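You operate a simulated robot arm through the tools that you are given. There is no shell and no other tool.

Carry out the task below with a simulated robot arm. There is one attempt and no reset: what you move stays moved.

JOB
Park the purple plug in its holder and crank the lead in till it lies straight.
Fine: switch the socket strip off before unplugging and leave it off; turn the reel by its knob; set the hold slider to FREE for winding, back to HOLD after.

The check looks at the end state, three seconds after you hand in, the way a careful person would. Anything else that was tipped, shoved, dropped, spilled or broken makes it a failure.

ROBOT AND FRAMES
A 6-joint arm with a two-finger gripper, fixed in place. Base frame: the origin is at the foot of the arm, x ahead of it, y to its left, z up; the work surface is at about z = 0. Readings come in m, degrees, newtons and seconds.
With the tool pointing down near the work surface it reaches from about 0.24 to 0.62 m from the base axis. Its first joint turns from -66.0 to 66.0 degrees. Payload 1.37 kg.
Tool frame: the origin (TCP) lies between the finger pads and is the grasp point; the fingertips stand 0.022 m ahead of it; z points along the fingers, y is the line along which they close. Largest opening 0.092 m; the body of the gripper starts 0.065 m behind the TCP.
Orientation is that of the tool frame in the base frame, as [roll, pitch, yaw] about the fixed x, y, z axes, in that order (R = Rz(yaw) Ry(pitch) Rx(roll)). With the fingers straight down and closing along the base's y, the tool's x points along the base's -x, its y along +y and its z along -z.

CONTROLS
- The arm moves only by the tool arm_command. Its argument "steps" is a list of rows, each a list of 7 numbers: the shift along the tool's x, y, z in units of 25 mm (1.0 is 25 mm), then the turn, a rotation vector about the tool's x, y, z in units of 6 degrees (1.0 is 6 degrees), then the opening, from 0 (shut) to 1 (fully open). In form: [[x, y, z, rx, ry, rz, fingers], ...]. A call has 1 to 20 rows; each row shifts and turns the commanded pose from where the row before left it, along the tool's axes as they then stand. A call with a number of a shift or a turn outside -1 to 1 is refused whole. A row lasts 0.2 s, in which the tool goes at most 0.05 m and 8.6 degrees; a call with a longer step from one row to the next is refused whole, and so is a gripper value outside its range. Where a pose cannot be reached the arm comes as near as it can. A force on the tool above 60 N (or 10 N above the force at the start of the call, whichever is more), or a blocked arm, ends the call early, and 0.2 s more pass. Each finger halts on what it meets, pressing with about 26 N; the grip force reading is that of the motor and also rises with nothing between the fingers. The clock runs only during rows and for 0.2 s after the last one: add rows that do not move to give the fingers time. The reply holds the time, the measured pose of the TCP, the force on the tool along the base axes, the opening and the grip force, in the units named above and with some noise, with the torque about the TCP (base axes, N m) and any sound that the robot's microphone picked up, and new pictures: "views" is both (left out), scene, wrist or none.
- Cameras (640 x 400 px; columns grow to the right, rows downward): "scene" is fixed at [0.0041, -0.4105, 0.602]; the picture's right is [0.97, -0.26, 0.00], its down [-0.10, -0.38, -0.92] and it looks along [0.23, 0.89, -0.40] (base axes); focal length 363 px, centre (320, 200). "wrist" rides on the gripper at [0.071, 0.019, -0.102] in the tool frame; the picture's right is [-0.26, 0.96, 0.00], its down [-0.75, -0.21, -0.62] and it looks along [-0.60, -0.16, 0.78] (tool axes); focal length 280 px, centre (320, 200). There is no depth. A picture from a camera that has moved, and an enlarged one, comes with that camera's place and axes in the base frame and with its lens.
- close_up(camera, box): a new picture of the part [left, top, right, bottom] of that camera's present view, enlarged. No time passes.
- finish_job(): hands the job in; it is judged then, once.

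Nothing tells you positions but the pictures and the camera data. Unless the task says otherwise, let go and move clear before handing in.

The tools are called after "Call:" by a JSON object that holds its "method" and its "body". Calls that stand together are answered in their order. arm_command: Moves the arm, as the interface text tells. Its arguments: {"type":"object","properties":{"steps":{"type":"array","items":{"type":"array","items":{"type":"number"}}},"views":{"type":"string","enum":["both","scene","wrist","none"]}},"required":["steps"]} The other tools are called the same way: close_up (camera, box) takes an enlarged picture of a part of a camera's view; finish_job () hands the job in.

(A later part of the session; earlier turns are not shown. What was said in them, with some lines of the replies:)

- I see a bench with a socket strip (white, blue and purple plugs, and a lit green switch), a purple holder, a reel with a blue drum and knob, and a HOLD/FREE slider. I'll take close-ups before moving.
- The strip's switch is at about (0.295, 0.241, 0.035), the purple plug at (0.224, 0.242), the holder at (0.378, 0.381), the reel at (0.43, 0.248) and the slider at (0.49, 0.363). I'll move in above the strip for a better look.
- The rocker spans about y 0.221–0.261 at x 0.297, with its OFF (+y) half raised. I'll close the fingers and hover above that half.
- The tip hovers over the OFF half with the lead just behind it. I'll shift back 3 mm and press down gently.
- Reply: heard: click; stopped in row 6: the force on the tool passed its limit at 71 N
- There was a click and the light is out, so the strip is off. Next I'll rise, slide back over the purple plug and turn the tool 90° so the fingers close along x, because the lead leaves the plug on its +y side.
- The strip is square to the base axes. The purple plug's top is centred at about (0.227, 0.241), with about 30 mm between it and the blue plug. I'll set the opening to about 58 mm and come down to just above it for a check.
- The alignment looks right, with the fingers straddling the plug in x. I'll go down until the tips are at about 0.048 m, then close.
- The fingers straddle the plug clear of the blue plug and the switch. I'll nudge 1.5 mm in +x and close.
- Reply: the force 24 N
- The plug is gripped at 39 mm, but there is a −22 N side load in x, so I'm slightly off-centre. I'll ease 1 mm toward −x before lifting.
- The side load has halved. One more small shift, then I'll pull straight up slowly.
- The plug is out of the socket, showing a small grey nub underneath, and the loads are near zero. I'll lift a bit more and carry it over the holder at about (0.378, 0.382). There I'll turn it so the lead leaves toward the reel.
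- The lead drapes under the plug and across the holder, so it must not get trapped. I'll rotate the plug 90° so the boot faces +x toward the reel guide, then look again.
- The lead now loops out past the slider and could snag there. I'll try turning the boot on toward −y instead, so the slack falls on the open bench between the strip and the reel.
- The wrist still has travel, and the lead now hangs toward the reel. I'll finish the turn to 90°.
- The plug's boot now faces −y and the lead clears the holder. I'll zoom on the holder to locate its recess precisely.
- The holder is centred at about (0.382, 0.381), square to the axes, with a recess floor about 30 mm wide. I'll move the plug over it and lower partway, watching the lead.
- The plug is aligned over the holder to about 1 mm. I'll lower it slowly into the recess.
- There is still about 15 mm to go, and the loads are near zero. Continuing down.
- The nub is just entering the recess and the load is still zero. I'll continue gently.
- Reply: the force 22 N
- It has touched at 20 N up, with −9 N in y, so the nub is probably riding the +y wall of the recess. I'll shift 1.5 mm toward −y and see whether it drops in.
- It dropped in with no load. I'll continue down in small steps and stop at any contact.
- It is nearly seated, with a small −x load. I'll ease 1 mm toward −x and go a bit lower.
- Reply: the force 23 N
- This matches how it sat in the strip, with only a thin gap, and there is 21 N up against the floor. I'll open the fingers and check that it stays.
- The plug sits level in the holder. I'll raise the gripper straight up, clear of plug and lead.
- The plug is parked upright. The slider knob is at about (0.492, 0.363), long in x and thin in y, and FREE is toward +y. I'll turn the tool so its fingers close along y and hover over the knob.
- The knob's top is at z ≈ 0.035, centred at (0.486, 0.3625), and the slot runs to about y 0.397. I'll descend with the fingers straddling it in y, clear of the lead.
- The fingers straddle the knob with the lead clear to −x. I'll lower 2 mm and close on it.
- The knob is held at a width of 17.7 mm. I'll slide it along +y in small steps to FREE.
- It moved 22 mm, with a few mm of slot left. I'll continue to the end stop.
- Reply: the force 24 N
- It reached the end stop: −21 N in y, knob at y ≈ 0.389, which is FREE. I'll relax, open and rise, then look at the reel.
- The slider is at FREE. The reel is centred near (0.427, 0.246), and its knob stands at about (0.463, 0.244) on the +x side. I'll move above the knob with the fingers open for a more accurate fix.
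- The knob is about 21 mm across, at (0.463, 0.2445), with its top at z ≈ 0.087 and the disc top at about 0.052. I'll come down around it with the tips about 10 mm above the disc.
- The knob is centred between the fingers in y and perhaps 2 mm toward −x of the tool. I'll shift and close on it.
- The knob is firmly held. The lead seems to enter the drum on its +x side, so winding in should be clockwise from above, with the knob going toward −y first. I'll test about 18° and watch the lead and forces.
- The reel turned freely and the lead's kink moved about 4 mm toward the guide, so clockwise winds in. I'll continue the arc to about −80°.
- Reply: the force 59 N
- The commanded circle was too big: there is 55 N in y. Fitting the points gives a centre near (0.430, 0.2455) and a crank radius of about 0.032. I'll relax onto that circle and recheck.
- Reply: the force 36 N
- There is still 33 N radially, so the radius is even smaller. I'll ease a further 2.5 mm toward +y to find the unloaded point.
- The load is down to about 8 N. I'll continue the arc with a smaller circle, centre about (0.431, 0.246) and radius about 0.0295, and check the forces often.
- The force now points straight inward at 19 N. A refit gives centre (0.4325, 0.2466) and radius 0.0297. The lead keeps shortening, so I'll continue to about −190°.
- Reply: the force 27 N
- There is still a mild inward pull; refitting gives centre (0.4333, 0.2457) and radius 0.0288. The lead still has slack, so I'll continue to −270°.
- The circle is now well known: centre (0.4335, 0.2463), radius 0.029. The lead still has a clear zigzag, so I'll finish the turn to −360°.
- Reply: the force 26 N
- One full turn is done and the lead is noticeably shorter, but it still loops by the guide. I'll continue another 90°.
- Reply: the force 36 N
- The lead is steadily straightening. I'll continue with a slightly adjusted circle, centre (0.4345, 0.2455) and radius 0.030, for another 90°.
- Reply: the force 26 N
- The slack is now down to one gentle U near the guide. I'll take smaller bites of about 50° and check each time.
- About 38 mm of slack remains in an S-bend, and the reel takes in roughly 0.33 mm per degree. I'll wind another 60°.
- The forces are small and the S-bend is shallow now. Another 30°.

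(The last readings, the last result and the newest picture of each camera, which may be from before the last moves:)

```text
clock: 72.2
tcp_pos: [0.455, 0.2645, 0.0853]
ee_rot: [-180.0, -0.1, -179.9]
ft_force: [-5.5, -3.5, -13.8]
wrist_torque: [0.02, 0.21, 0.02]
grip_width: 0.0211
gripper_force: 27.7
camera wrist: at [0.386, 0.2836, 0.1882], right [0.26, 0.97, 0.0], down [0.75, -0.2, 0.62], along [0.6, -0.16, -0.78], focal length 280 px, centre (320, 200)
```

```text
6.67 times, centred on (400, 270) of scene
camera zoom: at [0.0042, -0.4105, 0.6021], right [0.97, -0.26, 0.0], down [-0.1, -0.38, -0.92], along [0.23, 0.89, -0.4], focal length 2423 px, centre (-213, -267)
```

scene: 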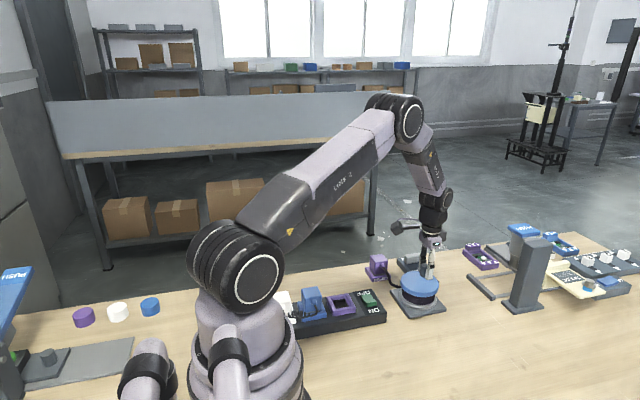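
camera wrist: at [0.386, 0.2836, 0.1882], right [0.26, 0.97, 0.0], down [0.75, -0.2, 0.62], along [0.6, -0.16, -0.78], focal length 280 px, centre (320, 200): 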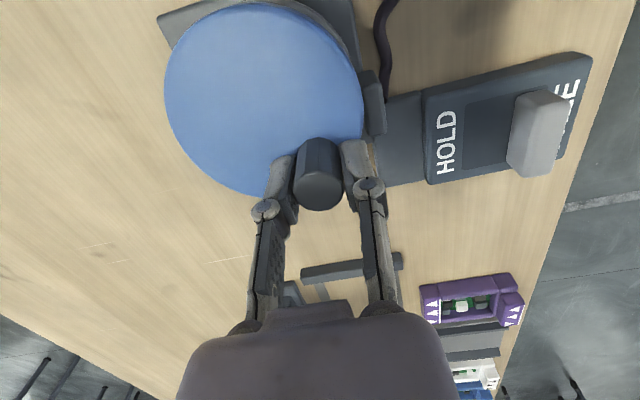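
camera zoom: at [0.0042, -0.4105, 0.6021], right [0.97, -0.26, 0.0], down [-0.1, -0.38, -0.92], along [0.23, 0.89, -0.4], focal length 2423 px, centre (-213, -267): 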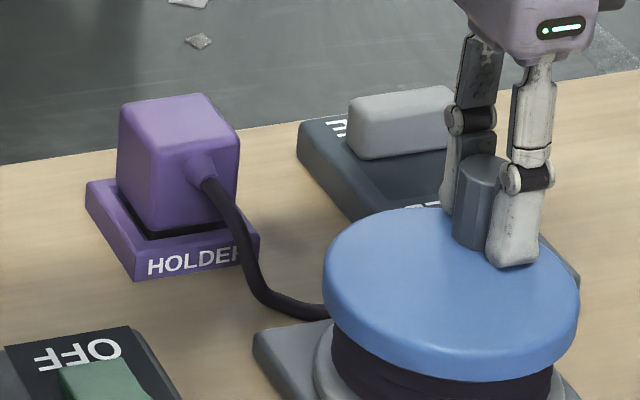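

It is still curving gently. Another 20°.

Call:
{"method": "arm_command", "body": {"steps": [[-0.122, -0.174, 0, 0, 0, 0, 0.12], [-0.09, -0.193, 0, 0, 0, 0, 0.12], [0, 0, 0, 0, 0, 0, 0.12]], "views": "wrist"}}

Call:
{"method": "close_up", "body": {"camera": "scene", "box": [360, 240, 440, 300]}}

```text
clock: 73.0
tcp_pos: [0.4599, 0.2544, 0.086]
ee_rot: [180.0, -0.1, -179.9]
ft_force: [-2.9, -0.7, -21.3]
wrist_torque: [0.0, 0.12, -0.02]
grip_width: 0.021
gripper_force: 27.9
camera wrist: at [0.3913, 0.2744, 0.1882], right [0.26, 0.97, 0.0], down [0.75, -0.2, 0.62], along [0.6, -0.16, -0.78], focal length 280 px, centre (320, 200)
```

wrist: 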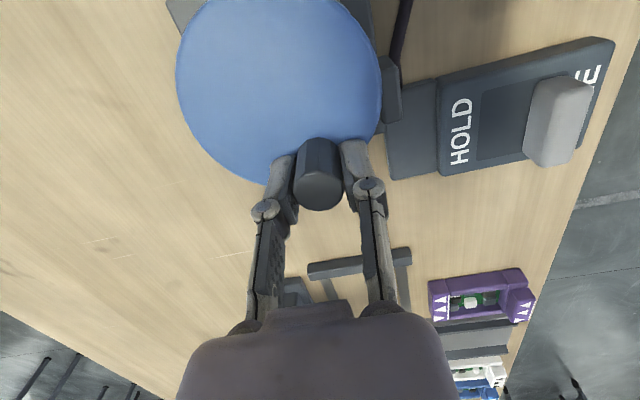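

```text
6.67 times, centred on (400, 270) of scene
camera zoom: at [0.0042, -0.4104, 0.6021], right [0.97, -0.26, 0.0], down [-0.1, -0.38, -0.92], along [0.23, 0.89, -0.4], focal length 2423 px, centre (-213, -267)
```

zoom: 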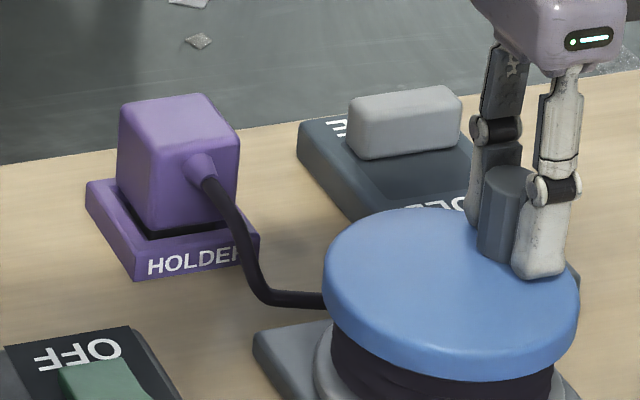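

There is still a small sag. I'll relax the slight vertical load and wind another 20°.

Call:
{"method": "arm_command", "body": {"steps": [[-0.055, -0.205, 0.04, 0, 0, 0, 0.12], [-0.018, -0.212, 0.02, 0, 0, 0, 0.12], [0, 0, 0, 0, 0, 0, 0.12]], "views": "wrist"}}

Call:
{"method": "close_up", "body": {"camera": "scene", "box": [360, 240, 440, 300]}}

```text
clock: 73.8
tcp_pos: [0.4617, 0.2458, 0.0866]
ee_rot: [-180.0, 0.0, 180.0]
ft_force: [-15.7, 1.1, 10.9]
wrist_torque: [0.0, 0.76, 0.01]
grip_width: 0.021
gripper_force: 27.8
camera wrist: at [0.3931, 0.2647, 0.1882], right [0.26, 0.97, 0.0], down [0.75, -0.2, 0.62], along [0.6, -0.16, -0.78], focal length 280 px, centre (320, 200)
```

wrist: 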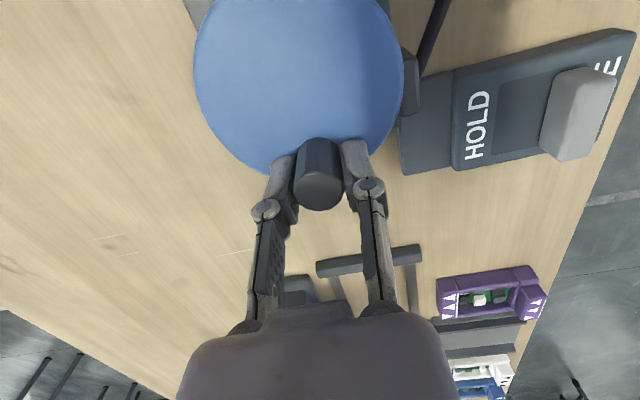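

```text
6.67 times, centred on (400, 270) of scene
camera zoom: at [0.004, -0.4105, 0.602], right [0.97, -0.26, 0.0], down [-0.1, -0.38, -0.92], along [0.23, 0.89, -0.4], focal length 2423 px, centre (-213, -267)
```

zoom: 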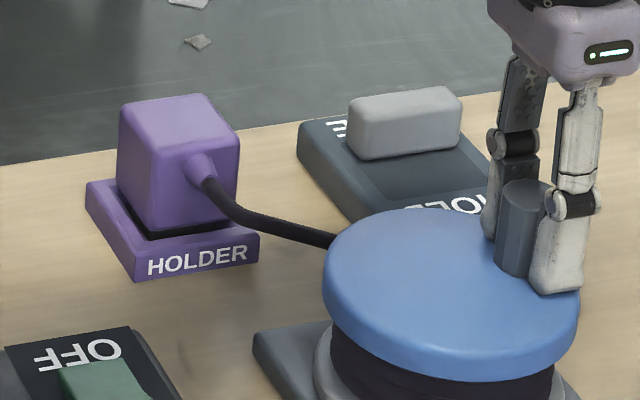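

The lead has lifted and is nearly straight. I'll zoom in to judge the remaining bow.

Call:
{"method": "close_up", "body": {"camera": "scene", "box": [376, 250, 416, 280]}}

Call:
{"method": "close_up", "body": {"camera": "wrist", "box": [380, 0, 520, 90]}}

```text
13.33 times, centred on (396, 265) of scene
camera zoom: at [0.004, -0.4105, 0.602], right [0.97, -0.26, 0.0], down [-0.1, -0.38, -0.92], along [0.23, 0.89, -0.4], focal length 4846 px, centre (-693, -667)
```

zoom: 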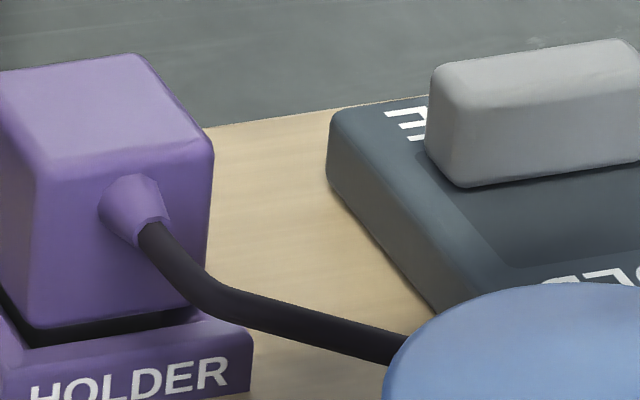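

```text
4.44 times, centred on (450, 45) of wrist
camera zoom: at [0.3931, 0.2647, 0.1882], right [0.26, 0.97, 0.0], down [0.75, -0.2, 0.62], along [0.6, -0.16, -0.78], focal length 1246 px, centre (-258, 889)
```

zoom: 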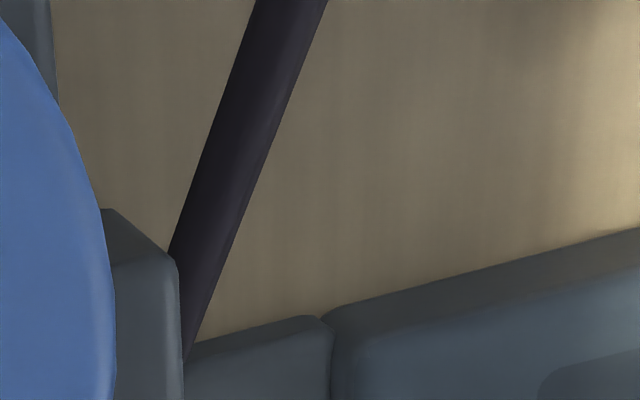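

Roughly 3 mm of slack remains in one soft bend near the boot. I'll wind about 5° more, watching the tangential force for tension.

Call:
{"method": "arm_command", "body": {"steps": [[0.04, -0.053, 0, 0, 0, 0, 0.12], [0, -0.053, 0, 0, 0, 0, 0.12], [0, 0, 0, 0, 0, 0, 0.12]], "views": "none"}}

Call:
{"method": "close_up", "body": {"camera": "scene", "box": [376, 250, 416, 280]}}

```text
clock: 74.6
tcp_pos: [0.4623, 0.2428, 0.0864]
ee_rot: [179.9, 0.2, -179.9]
ft_force: [-8.5, 0.4, 21.0]
wrist_torque: [0.06, 0.36, -0.02]
grip_width: 0.021
gripper_force: 27.8
```

```text
13.33 times, centred on (396, 265) of scene
camera zoom: at [0.004, -0.4106, 0.602], right [0.97, -0.26, 0.0], down [-0.1, -0.38, -0.92], along [0.23, 0.89, -0.4], focal length 4846 px, centre (-693, -667)
```

zoom: 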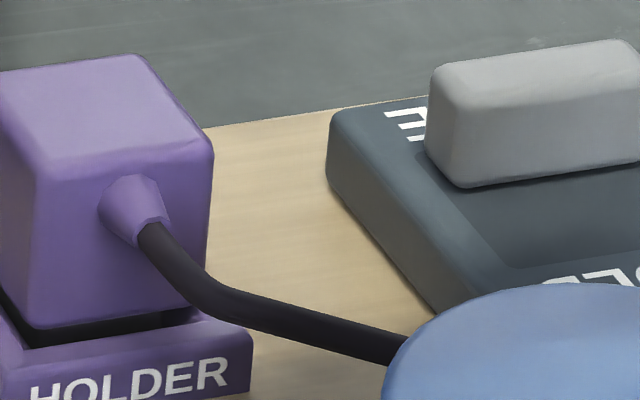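

There was little change and no tension yet. Another 8°.

Call:
{"method": "arm_command", "body": {"steps": [[0.014, -0.085, 0.02, 0, 0, 0, 0.12], [0.03, -0.083, 0.02, 0, 0, 0, 0.12], [0, 0, 0, 0, 0, 0, 0.12]], "views": "none"}}

Call:
{"method": "close_up", "body": {"camera": "scene", "box": [376, 250, 416, 280]}}

Call:
{"method": "close_up", "body": {"camera": "wrist", "box": [300, 0, 560, 160]}}

```text
clock: 75.4
tcp_pos: [0.4621, 0.2392, 0.0859]
ee_rot: [179.8, 0.3, -179.9]
ft_force: [-4.1, 7.8, 32.1]
wrist_torque: [0.01, -0.27, -0.2]
grip_width: 0.0212
gripper_force: 27.9
```

```text
13.33 times, centred on (396, 265) of scene
camera zoom: at [0.0039, -0.4106, 0.602], right [0.97, -0.26, 0.0], down [-0.1, -0.38, -0.92], along [0.23, 0.89, -0.4], focal length 4846 px, centre (-693, -667)
```

zoom: 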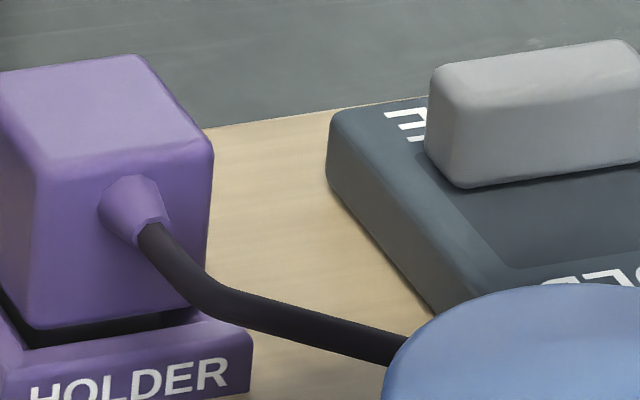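

```text
2.46 times, centred on (430, 80) of wrist
camera zoom: at [0.3919, 0.2582, 0.1876], right [0.26, 0.97, 0.0], down [0.75, -0.2, 0.63], along [0.61, -0.16, -0.78], focal length 690 px, centre (49, 495)
```

zoom: 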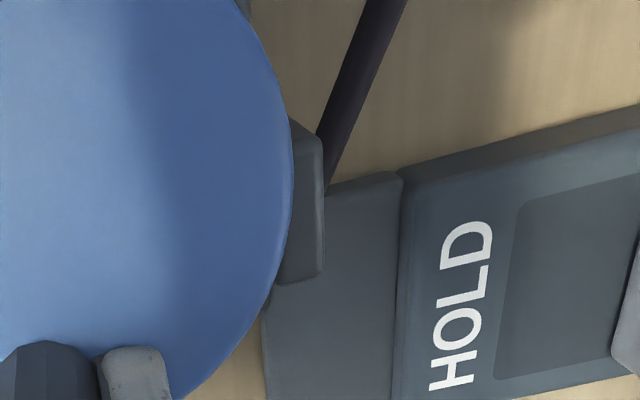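

The tangential force is starting to show, about 8 N plus −0.2 N·m, and the lead's shape no longer changes. It is taut, and the remaining curve is just the boot's exit direction. I'll relax the vertical load and back off a few degrees so the plug isn't tugged.

Call:
{"method": "arm_command", "body": {"steps": [[-0.01, 0.08, -0.06, 0, 0, 0, 0.12], [0, 0, 0, 0, 0, 0, 0.12]], "views": "none"}}

Call:
{"method": "close_up", "body": {"camera": "scene", "box": [376, 250, 416, 280]}}

```text
clock: 76.0
tcp_pos: [0.4622, 0.2395, 0.0862]
ee_rot: [-180.0, 0.2, -179.9]
ft_force: [11.7, -4.4, 14.5]
wrist_torque: [-0.08, -0.89, 0.0]
grip_width: 0.021
gripper_force: 27.8
```

```text
13.33 times, centred on (396, 265) of scene
camera zoom: at [0.004, -0.4106, 0.602], right [0.97, -0.26, 0.0], down [-0.1, -0.38, -0.92], along [0.23, 0.89, -0.4], focal length 4846 px, centre (-693, -667)
```

zoom: 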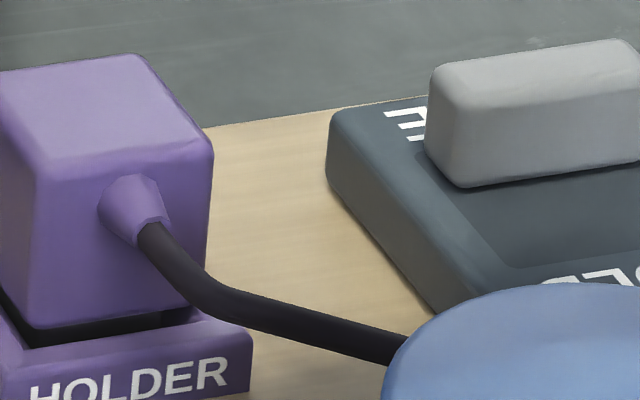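

The lead still looks identical, so I'm a few degrees past the taut point. I'll back off about 5° and see whether any bow appears.

Call:
{"method": "arm_command", "body": {"steps": [[0.03, 0.06, -0.02, 0, 0, 0, 0.12], [0, 0.06, 0, 0, 0, 0, 0.12], [0, 0, 0, 0, 0, 0, 0.12]], "views": "none"}}

Call:
{"method": "close_up", "body": {"camera": "scene", "box": [376, 250, 416, 280]}}

```text
clock: 76.8
tcp_pos: [0.4602, 0.2433, 0.0862]
ee_rot: [180.0, 0.3, -179.9]
ft_force: [26.1, -0.5, -2.0]
wrist_torque: [-0.01, -0.36, 0.01]
grip_width: 0.0216
gripper_force: 27.9
```

```text
13.33 times, centred on (396, 265) of scene
camera zoom: at [0.0041, -0.4105, 0.602], right [0.97, -0.26, 0.0], down [-0.1, -0.38, -0.92], along [0.23, 0.89, -0.4], focal length 4846 px, centre (-693, -667)
```

zoom: 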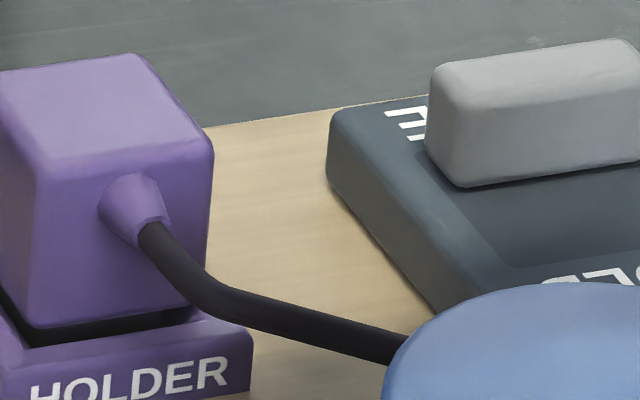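

It is unchanged, so the lead is taut here without overpull. I'll relieve the x load, release the knob and rise to inspect the lead from above.

Call:
{"method": "arm_command", "body": {"steps": [[-0.07, 0, 0, 0, 0, 0, 0.12], [0, 0, 0, 0, 0, 0, 0.25], [0, 0, 0, 0, 0, 0, 0.4], [0, 0, 0, 0, 0, 0, 0.45], [0, 0, 0, 0, 0, 0, 0.45], [0, 0, -0.6, 0, 0, 0, 0.45], [0, 0, -1, 0, 0, 0, 0.45], [0, 0, -1, 0, 0, 0, 0.45], [0.9, 0.9, -0.5, 0, 0, 0, 0.45], [0.9, 0.9, 0, 0, 0, 0, 0.45], [0.9, 0.9, 0, 0, 0, 0, 0.45], [0.5, 0.5, 0, 0, 0, 0, 0.45], [0, 0, 0, 0, 0, 0, 0.45]]}}

Call:
{"method": "close_up", "body": {"camera": "wrist", "box": [200, 0, 520, 200]}}

Call:
{"method": "close_up", "body": {"camera": "scene", "box": [360, 240, 440, 300]}}

```text
clock: 79.6
tcp_pos: [0.3808, 0.3229, 0.1631]
ee_rot: [-180.0, 0.0, -179.9]
ft_force: [-0.1, 0.2, -0.4]
wrist_torque: [-0.05, 0.0, 0.03]
grip_width: 0.0415
gripper_force: 0.1
camera wrist: at [0.3116, 0.3425, 0.2653], right [0.26, 0.97, 0.0], down [0.75, -0.2, 0.62], along [0.6, -0.16, -0.78], focal length 280 px, centre (320, 200)
```

scene: 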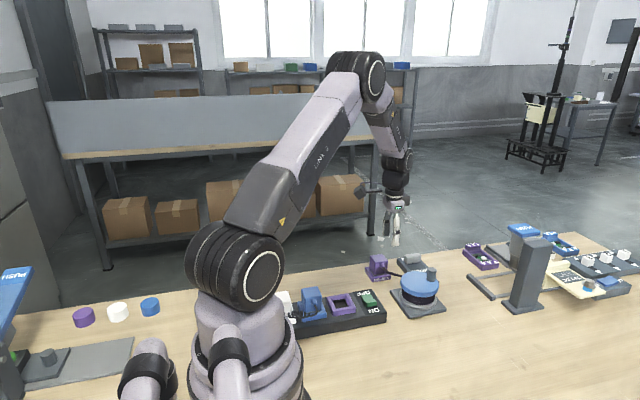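
wrist: 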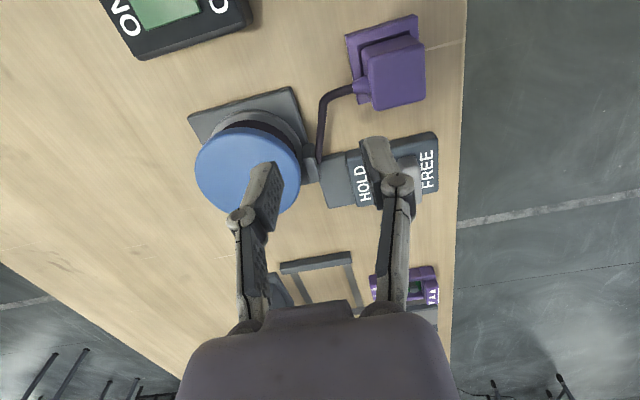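

```text
2.00 times, centred on (360, 100) of wrist
camera zoom: at [0.3116, 0.3425, 0.2653], right [0.26, 0.97, 0.0], down [0.75, -0.2, 0.62], along [0.6, -0.16, -0.78], focal length 561 px, centre (240, 400)
```

zoom: 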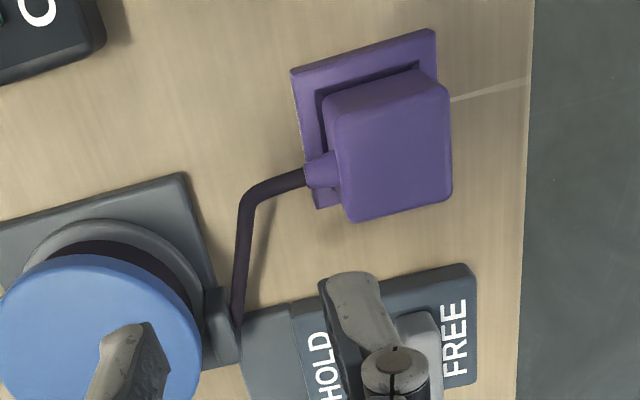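

```text
6.67 times, centred on (400, 270) of scene
camera zoom: at [0.0041, -0.4105, 0.602], right [0.97, -0.26, 0.0], down [-0.1, -0.38, -0.92], along [0.23, 0.89, -0.4], focal length 2423 px, centre (-213, -267)
```

zoom: 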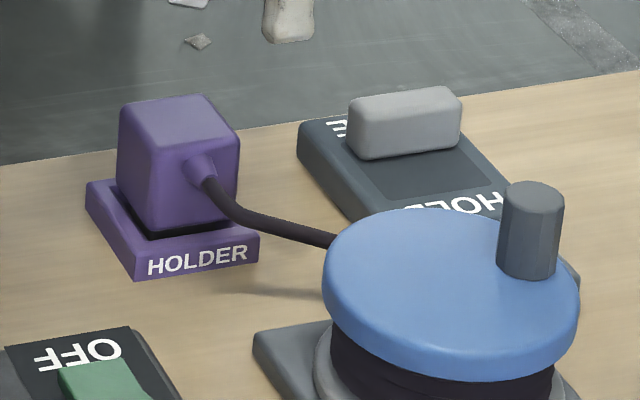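

From above, the lead runs straight from the guide to the boot's stiff first stretch, lifted off the bench. The plug is still seated. Next I'll return the slider to HOLD, moving above its knob at (0.484, 0.389).

Call:
{"method": "arm_command", "body": {"steps": [[-0.8, 0.52, 0.2, 0, 0, 0, 0.45], [-0.8, 0.52, 0.2, 0, 0, 0, 0.45], [-0.8, 0.52, 0.2, 0, 0, 0, 0.45], [-0.8, 0.52, 0.2, 0, 0, 0, 0.45], [-0.84, 0.52, 0.2, 0, 0, 0, 0.45], [0, 0, 0.8, 0, 0, 0, 0.45], [0, 0, 0, 0, 0, 0, 0.45]]}}

Call:
{"method": "close_up", "body": {"camera": "wrist", "box": [160, 20, 480, 220]}}

```text
clock: 81.2
tcp_pos: [0.4828, 0.3886, 0.1188]
ee_rot: [179.9, 0.0, -179.9]
ft_force: [0.3, 0.0, 0.2]
wrist_torque: [0.01, -0.02, 0.02]
grip_width: 0.0414
gripper_force: 0.1
camera wrist: at [0.4131, 0.4072, 0.2206], right [0.26, 0.97, 0.0], down [0.75, -0.2, 0.62], along [0.6, -0.16, -0.78], focal length 280 px, centre (320, 200)
```

scene: 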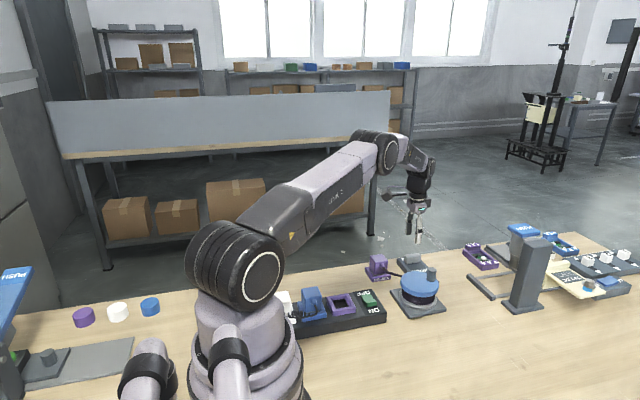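
wrist: 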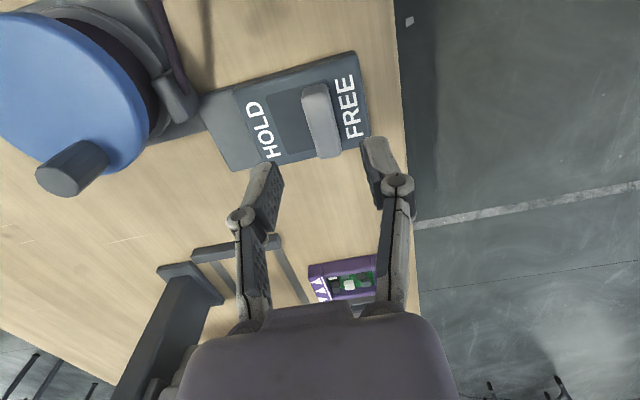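

```text
2.00 times, centred on (320, 120) of wrist
camera zoom: at [0.4131, 0.4072, 0.2206], right [0.26, 0.97, 0.0], down [0.75, -0.2, 0.62], along [0.6, -0.16, -0.78], focal length 561 px, centre (320, 360)
```

zoom: 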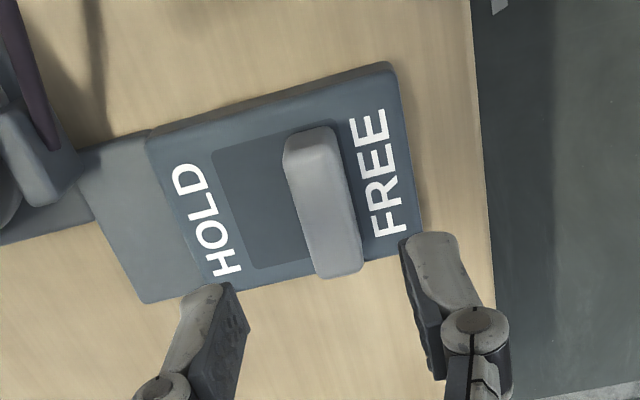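

The fingers are centred over the slider knob. I'll descend and grip it.

Call:
{"method": "arm_command", "body": {"steps": [[0, -0.03, 0.8, 0, 0, 0, 0.45], [0, 0, 0.8, 0, 0, 0, 0.45], [0, 0, 0.6, 0, 0, 0, 0.45], [0, 0, 0.4, 0, 0, 0, 0.45], [0, 0, 0.25, 0, 0, 0, 0.45], [0, 0, 0, 0, 0, 0, 0.3], [0, 0, 0, 0, 0, 0, 0.2], [0, 0, 0, 0, 0, 0, 0.1], [0, 0, 0, 0, 0, 0, 0.1], [0, 0, 0, 0, 0, 0, 0.1]]}}

Call:
{"method": "close_up", "body": {"camera": "wrist", "box": [160, 40, 480, 240]}}

```text
clock: 83.4
tcp_pos: [0.4826, 0.3874, 0.0476]
ee_rot: [-180.0, 0.1, -180.0]
ft_force: [1.2, 0.5, -1.6]
wrist_torque: [0.05, -0.14, -0.09]
grip_width: 0.0181
gripper_force: 28.2
camera wrist: at [0.4131, 0.4067, 0.1492], right [0.26, 0.97, 0.0], down [0.75, -0.2, 0.62], along [0.6, -0.16, -0.78], focal length 280 px, centre (320, 200)
```

scene: 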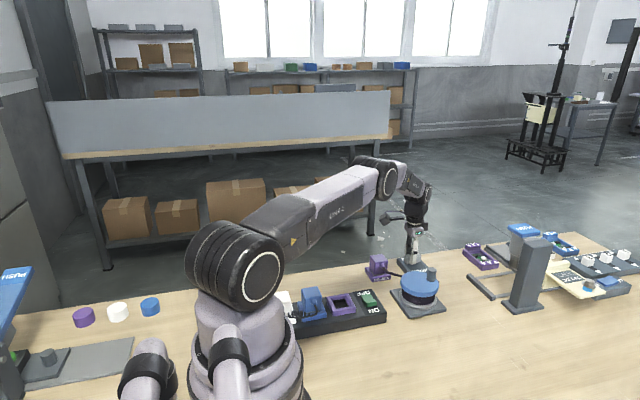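
wrist: 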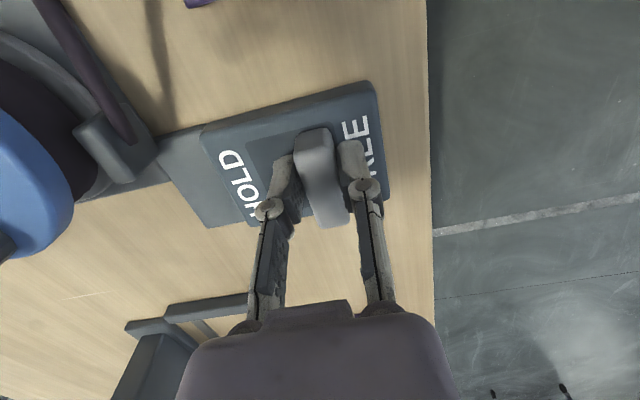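

```text
2.00 times, centred on (320, 140) of wrist
camera zoom: at [0.4131, 0.4067, 0.1492], right [0.26, 0.97, 0.0], down [0.75, -0.2, 0.62], along [0.6, -0.16, -0.78], focal length 561 px, centre (320, 320)
```

zoom: 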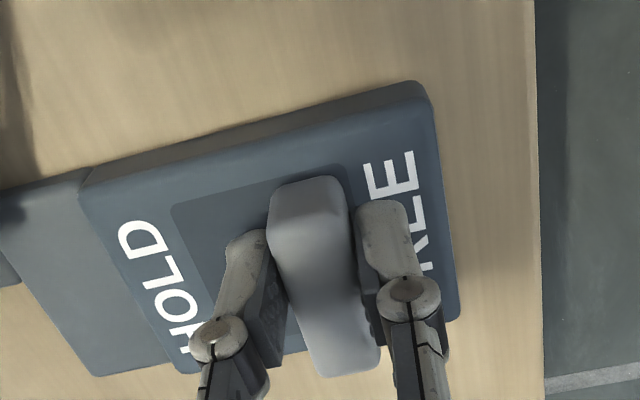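

The knob is gripped. I'll slide it back about 26 mm to HOLD.

Call:
{"method": "arm_command", "body": {"steps": [[0, -0.15, 0, 0, 0, 0, 0.1], [0, -0.15, 0, 0, 0, 0, 0.1], [0, -0.15, 0, 0, 0, 0, 0.1], [0, -0.15, 0, 0, 0, 0, 0.1], [0, -0.15, 0, 0, 0, 0, 0.1], [0, -0.15, 0, 0, 0, 0, 0.1], [0, -0.12, 0, 0, 0, 0, 0.1], [0, 0, 0, 0, 0, 0, 0.1]], "views": "none"}}

Call:
{"method": "close_up", "body": {"camera": "wrist", "box": [160, 40, 480, 240]}}

```text
clock: 85.2
tcp_pos: [0.4834, 0.3619, 0.0464]
ee_rot: [-179.9, 0.0, -179.9]
ft_force: [2.6, -0.2, -0.9]
wrist_torque: [0.04, 0.02, -0.04]
grip_width: 0.0179
gripper_force: 27.8
```

```text
2.00 times, centred on (320, 140) of wrist
camera zoom: at [0.413, 0.3811, 0.1492], right [0.26, 0.97, 0.0], down [0.75, -0.2, 0.62], along [0.6, -0.16, -0.78], focal length 561 px, centre (320, 320)
```

zoom: 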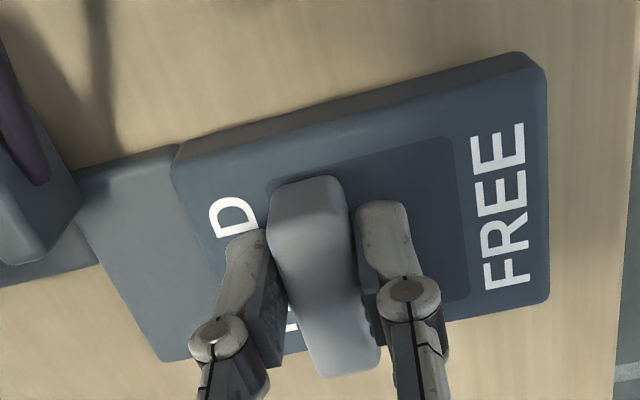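

It matches the original HOLD position. I'll push gently to confirm the end stop, then release and rise clear.

Call:
{"method": "arm_command", "body": {"steps": [[0, -0.05, 0, 0, 0, 0, 0.1], [0, -0.03, 0, 0, 0, 0, 0.1], [0, 0, 0, 0, 0, 0, 0.1]], "views": "none"}}

```text
clock: 86.0
tcp_pos: [0.4829, 0.3622, 0.0461]
ee_rot: [179.7, 0.3, -179.8]
ft_force: [11.9, 25.1, -18.2]
wrist_torque: [0.44, -0.02, -0.15]
grip_width: 0.0177
gripper_force: 28.1
```

The end stop is confirmed at +25 N. I'll relax, open, rise and back away for a final look at everything.

Call:
{"method": "arm_command", "body": {"steps": [[0, 0.06, 0, 0, 0, 0, 0.1], [0, 0, 0, 0, 0, 0, 0.3], [0, 0, 0, 0, 0, 0, 0.4], [0, 0, 0, 0, 0, 0, 0.45], [0, 0, -0.5, 0, 0, 0, 0.45], [0, 0, -1, 0, 0, 0, 0.45], [0, 0, -1, 0, 0, 0, 0.45], [0, 0, -1, 0, 0, 0, 0.45], [1, -0.3, -1, 0, 0, 0, 0.45], [1, -0.3, -0.5, 0, 0, 0, 0.45], [1, -0.3, 0, 0, 0, 0, 0.7], [1, -0.3, 0, 0, 0, 0, 0.9], [1, -0.3, 0, 0, 0, 0, 0.9], [0, 0, 0, 0, 0, 0, 0.9]]}}

Call:
{"method": "close_up", "body": {"camera": "wrist", "box": [200, 0, 520, 200]}}

Call:
{"method": "close_up", "body": {"camera": "scene", "box": [330, 230, 450, 320]}}

```text
clock: 89.0
tcp_pos: [0.3577, 0.3223, 0.1719]
ee_rot: [-179.9, 0.0, -179.8]
ft_force: [0.3, -0.5, 0.3]
wrist_torque: [0.01, 0.01, 0.02]
grip_width: 0.0827
gripper_force: 0.1
camera wrist: at [0.2877, 0.3422, 0.274], right [0.26, 0.97, 0.0], down [0.75, -0.2, 0.62], along [0.6, -0.16, -0.78], focal length 280 px, centre (320, 200)
```

scene: 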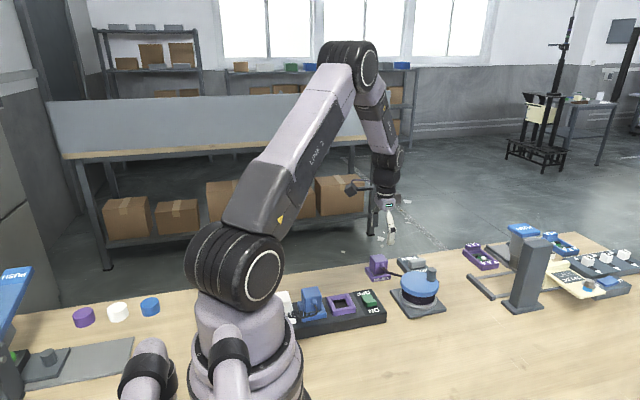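
wrist: 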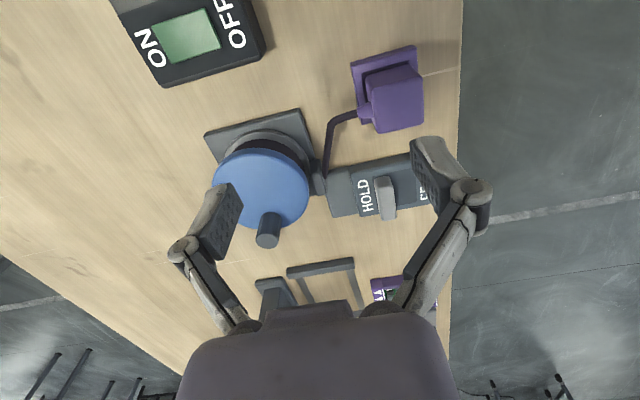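

```text
2.00 times, centred on (360, 100) of wrist
camera zoom: at [0.2877, 0.3422, 0.274], right [0.26, 0.97, 0.0], down [0.75, -0.2, 0.62], along [0.6, -0.16, -0.78], focal length 561 px, centre (240, 400)
```

zoom: 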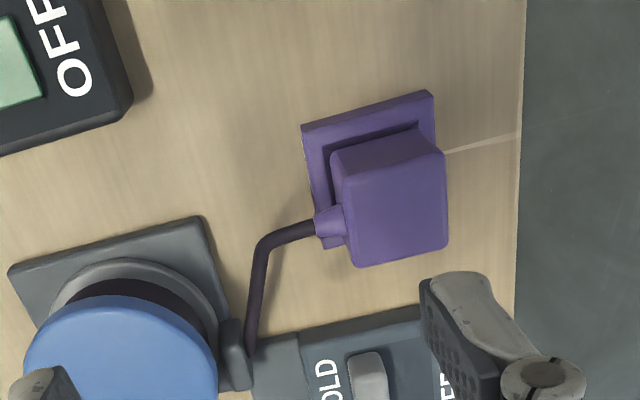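

```text
4.44 times, centred on (390, 275) of scene
camera zoom: at [0.0041, -0.4105, 0.602], right [0.97, -0.26, 0.0], down [-0.1, -0.38, -0.92], along [0.23, 0.89, -0.4], focal length 1615 px, centre (9, -133)
```

zoom: 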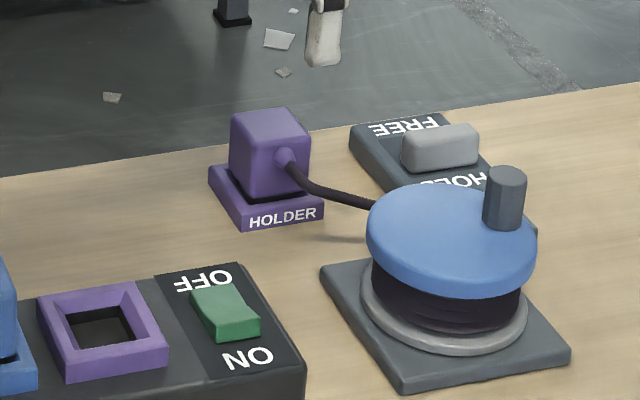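

The strip is off, the slider is at HOLD, the plug is parked and the lead is taut. One last zoom to confirm the plug's seating and that nothing else moved.

Call:
{"method": "close_up", "body": {"camera": "scene", "box": [360, 248, 408, 284]}}

Call:
{"method": "close_up", "body": {"camera": "wrist", "box": [310, 30, 450, 150]}}

Call:
{"method": "close_up", "body": {"camera": "scene", "box": [270, 250, 400, 345]}}

```text
11.11 times, centred on (384, 266) of scene
camera zoom: at [0.0041, -0.4105, 0.602], right [0.97, -0.26, 0.0], down [-0.1, -0.38, -0.92], along [0.23, 0.89, -0.4], focal length 4038 px, centre (-391, -533)
```

zoom: 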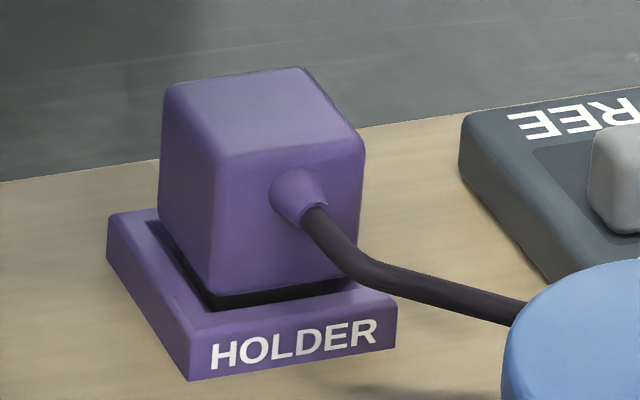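

```text
3.33 times, centred on (380, 90) of wrist
camera zoom: at [0.2877, 0.3422, 0.274], right [0.26, 0.97, 0.0], down [0.75, -0.2, 0.62], along [0.6, -0.16, -0.78], focal length 935 px, centre (120, 567)
```

zoom: 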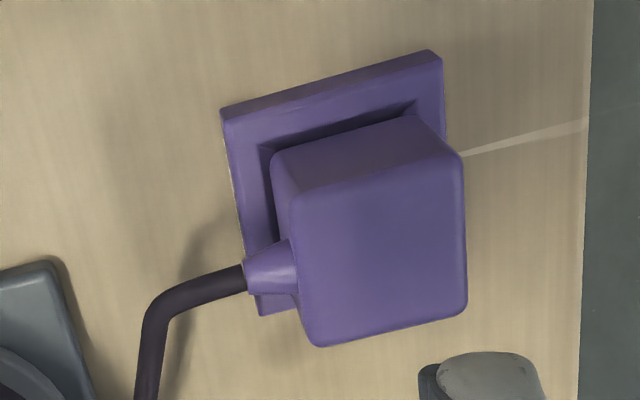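

```text
4.21 times, centred on (335, 298) of scene
camera zoom: at [0.0041, -0.4105, 0.602], right [0.97, -0.26, 0.0], down [-0.1, -0.38, -0.92], along [0.23, 0.89, -0.4], focal length 1530 px, centre (257, -210)
```

zoom: 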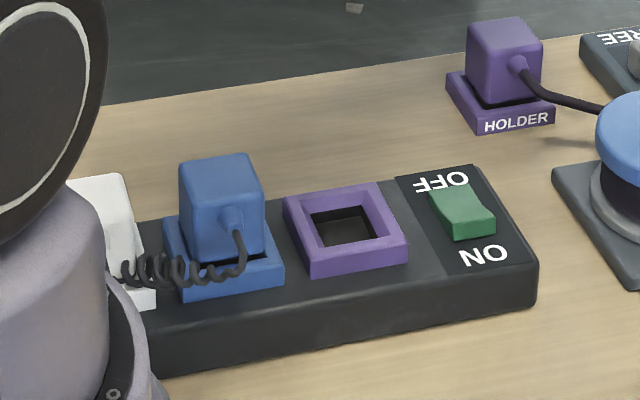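

The purple plug sits level in its holder, just like the plugged-in blue one. The lead runs taut to the guide, the slider is at HOLD and the strip is dark and off. The arm is clear, so I'm handing in.

Call:
{"method": "finish_job", "body": {}}

```text
The job is handed in.
```

The purple plug is parked in its holder and the lead is wound in taut, though it isn't one dead-straight line. It leaves the plug straight for about 25 mm, then bends toward the reel guide. More winding no longer changed its shape. I turned the plug so its cord faces the arm's right (−y). Of the four ways it fits the square holder, that gives the straightest run.

- **Socket strip:** I switched it off before unplugging, and it's still off.
- **Reel:** I turned it by its knob, about two turns clockwise. I wound a few degrees past taut and backed off slightly, so the plug isn't being pulled.
- **Hold slider:** I set it to FREE for winding, then slid it back to HOLD against its end stop.
- **Everything else:** In the last pictures nothing else had been moved or knocked over, and the arm is clear of the bench items.

The job is handed in, but I haven't seen the result of the check.
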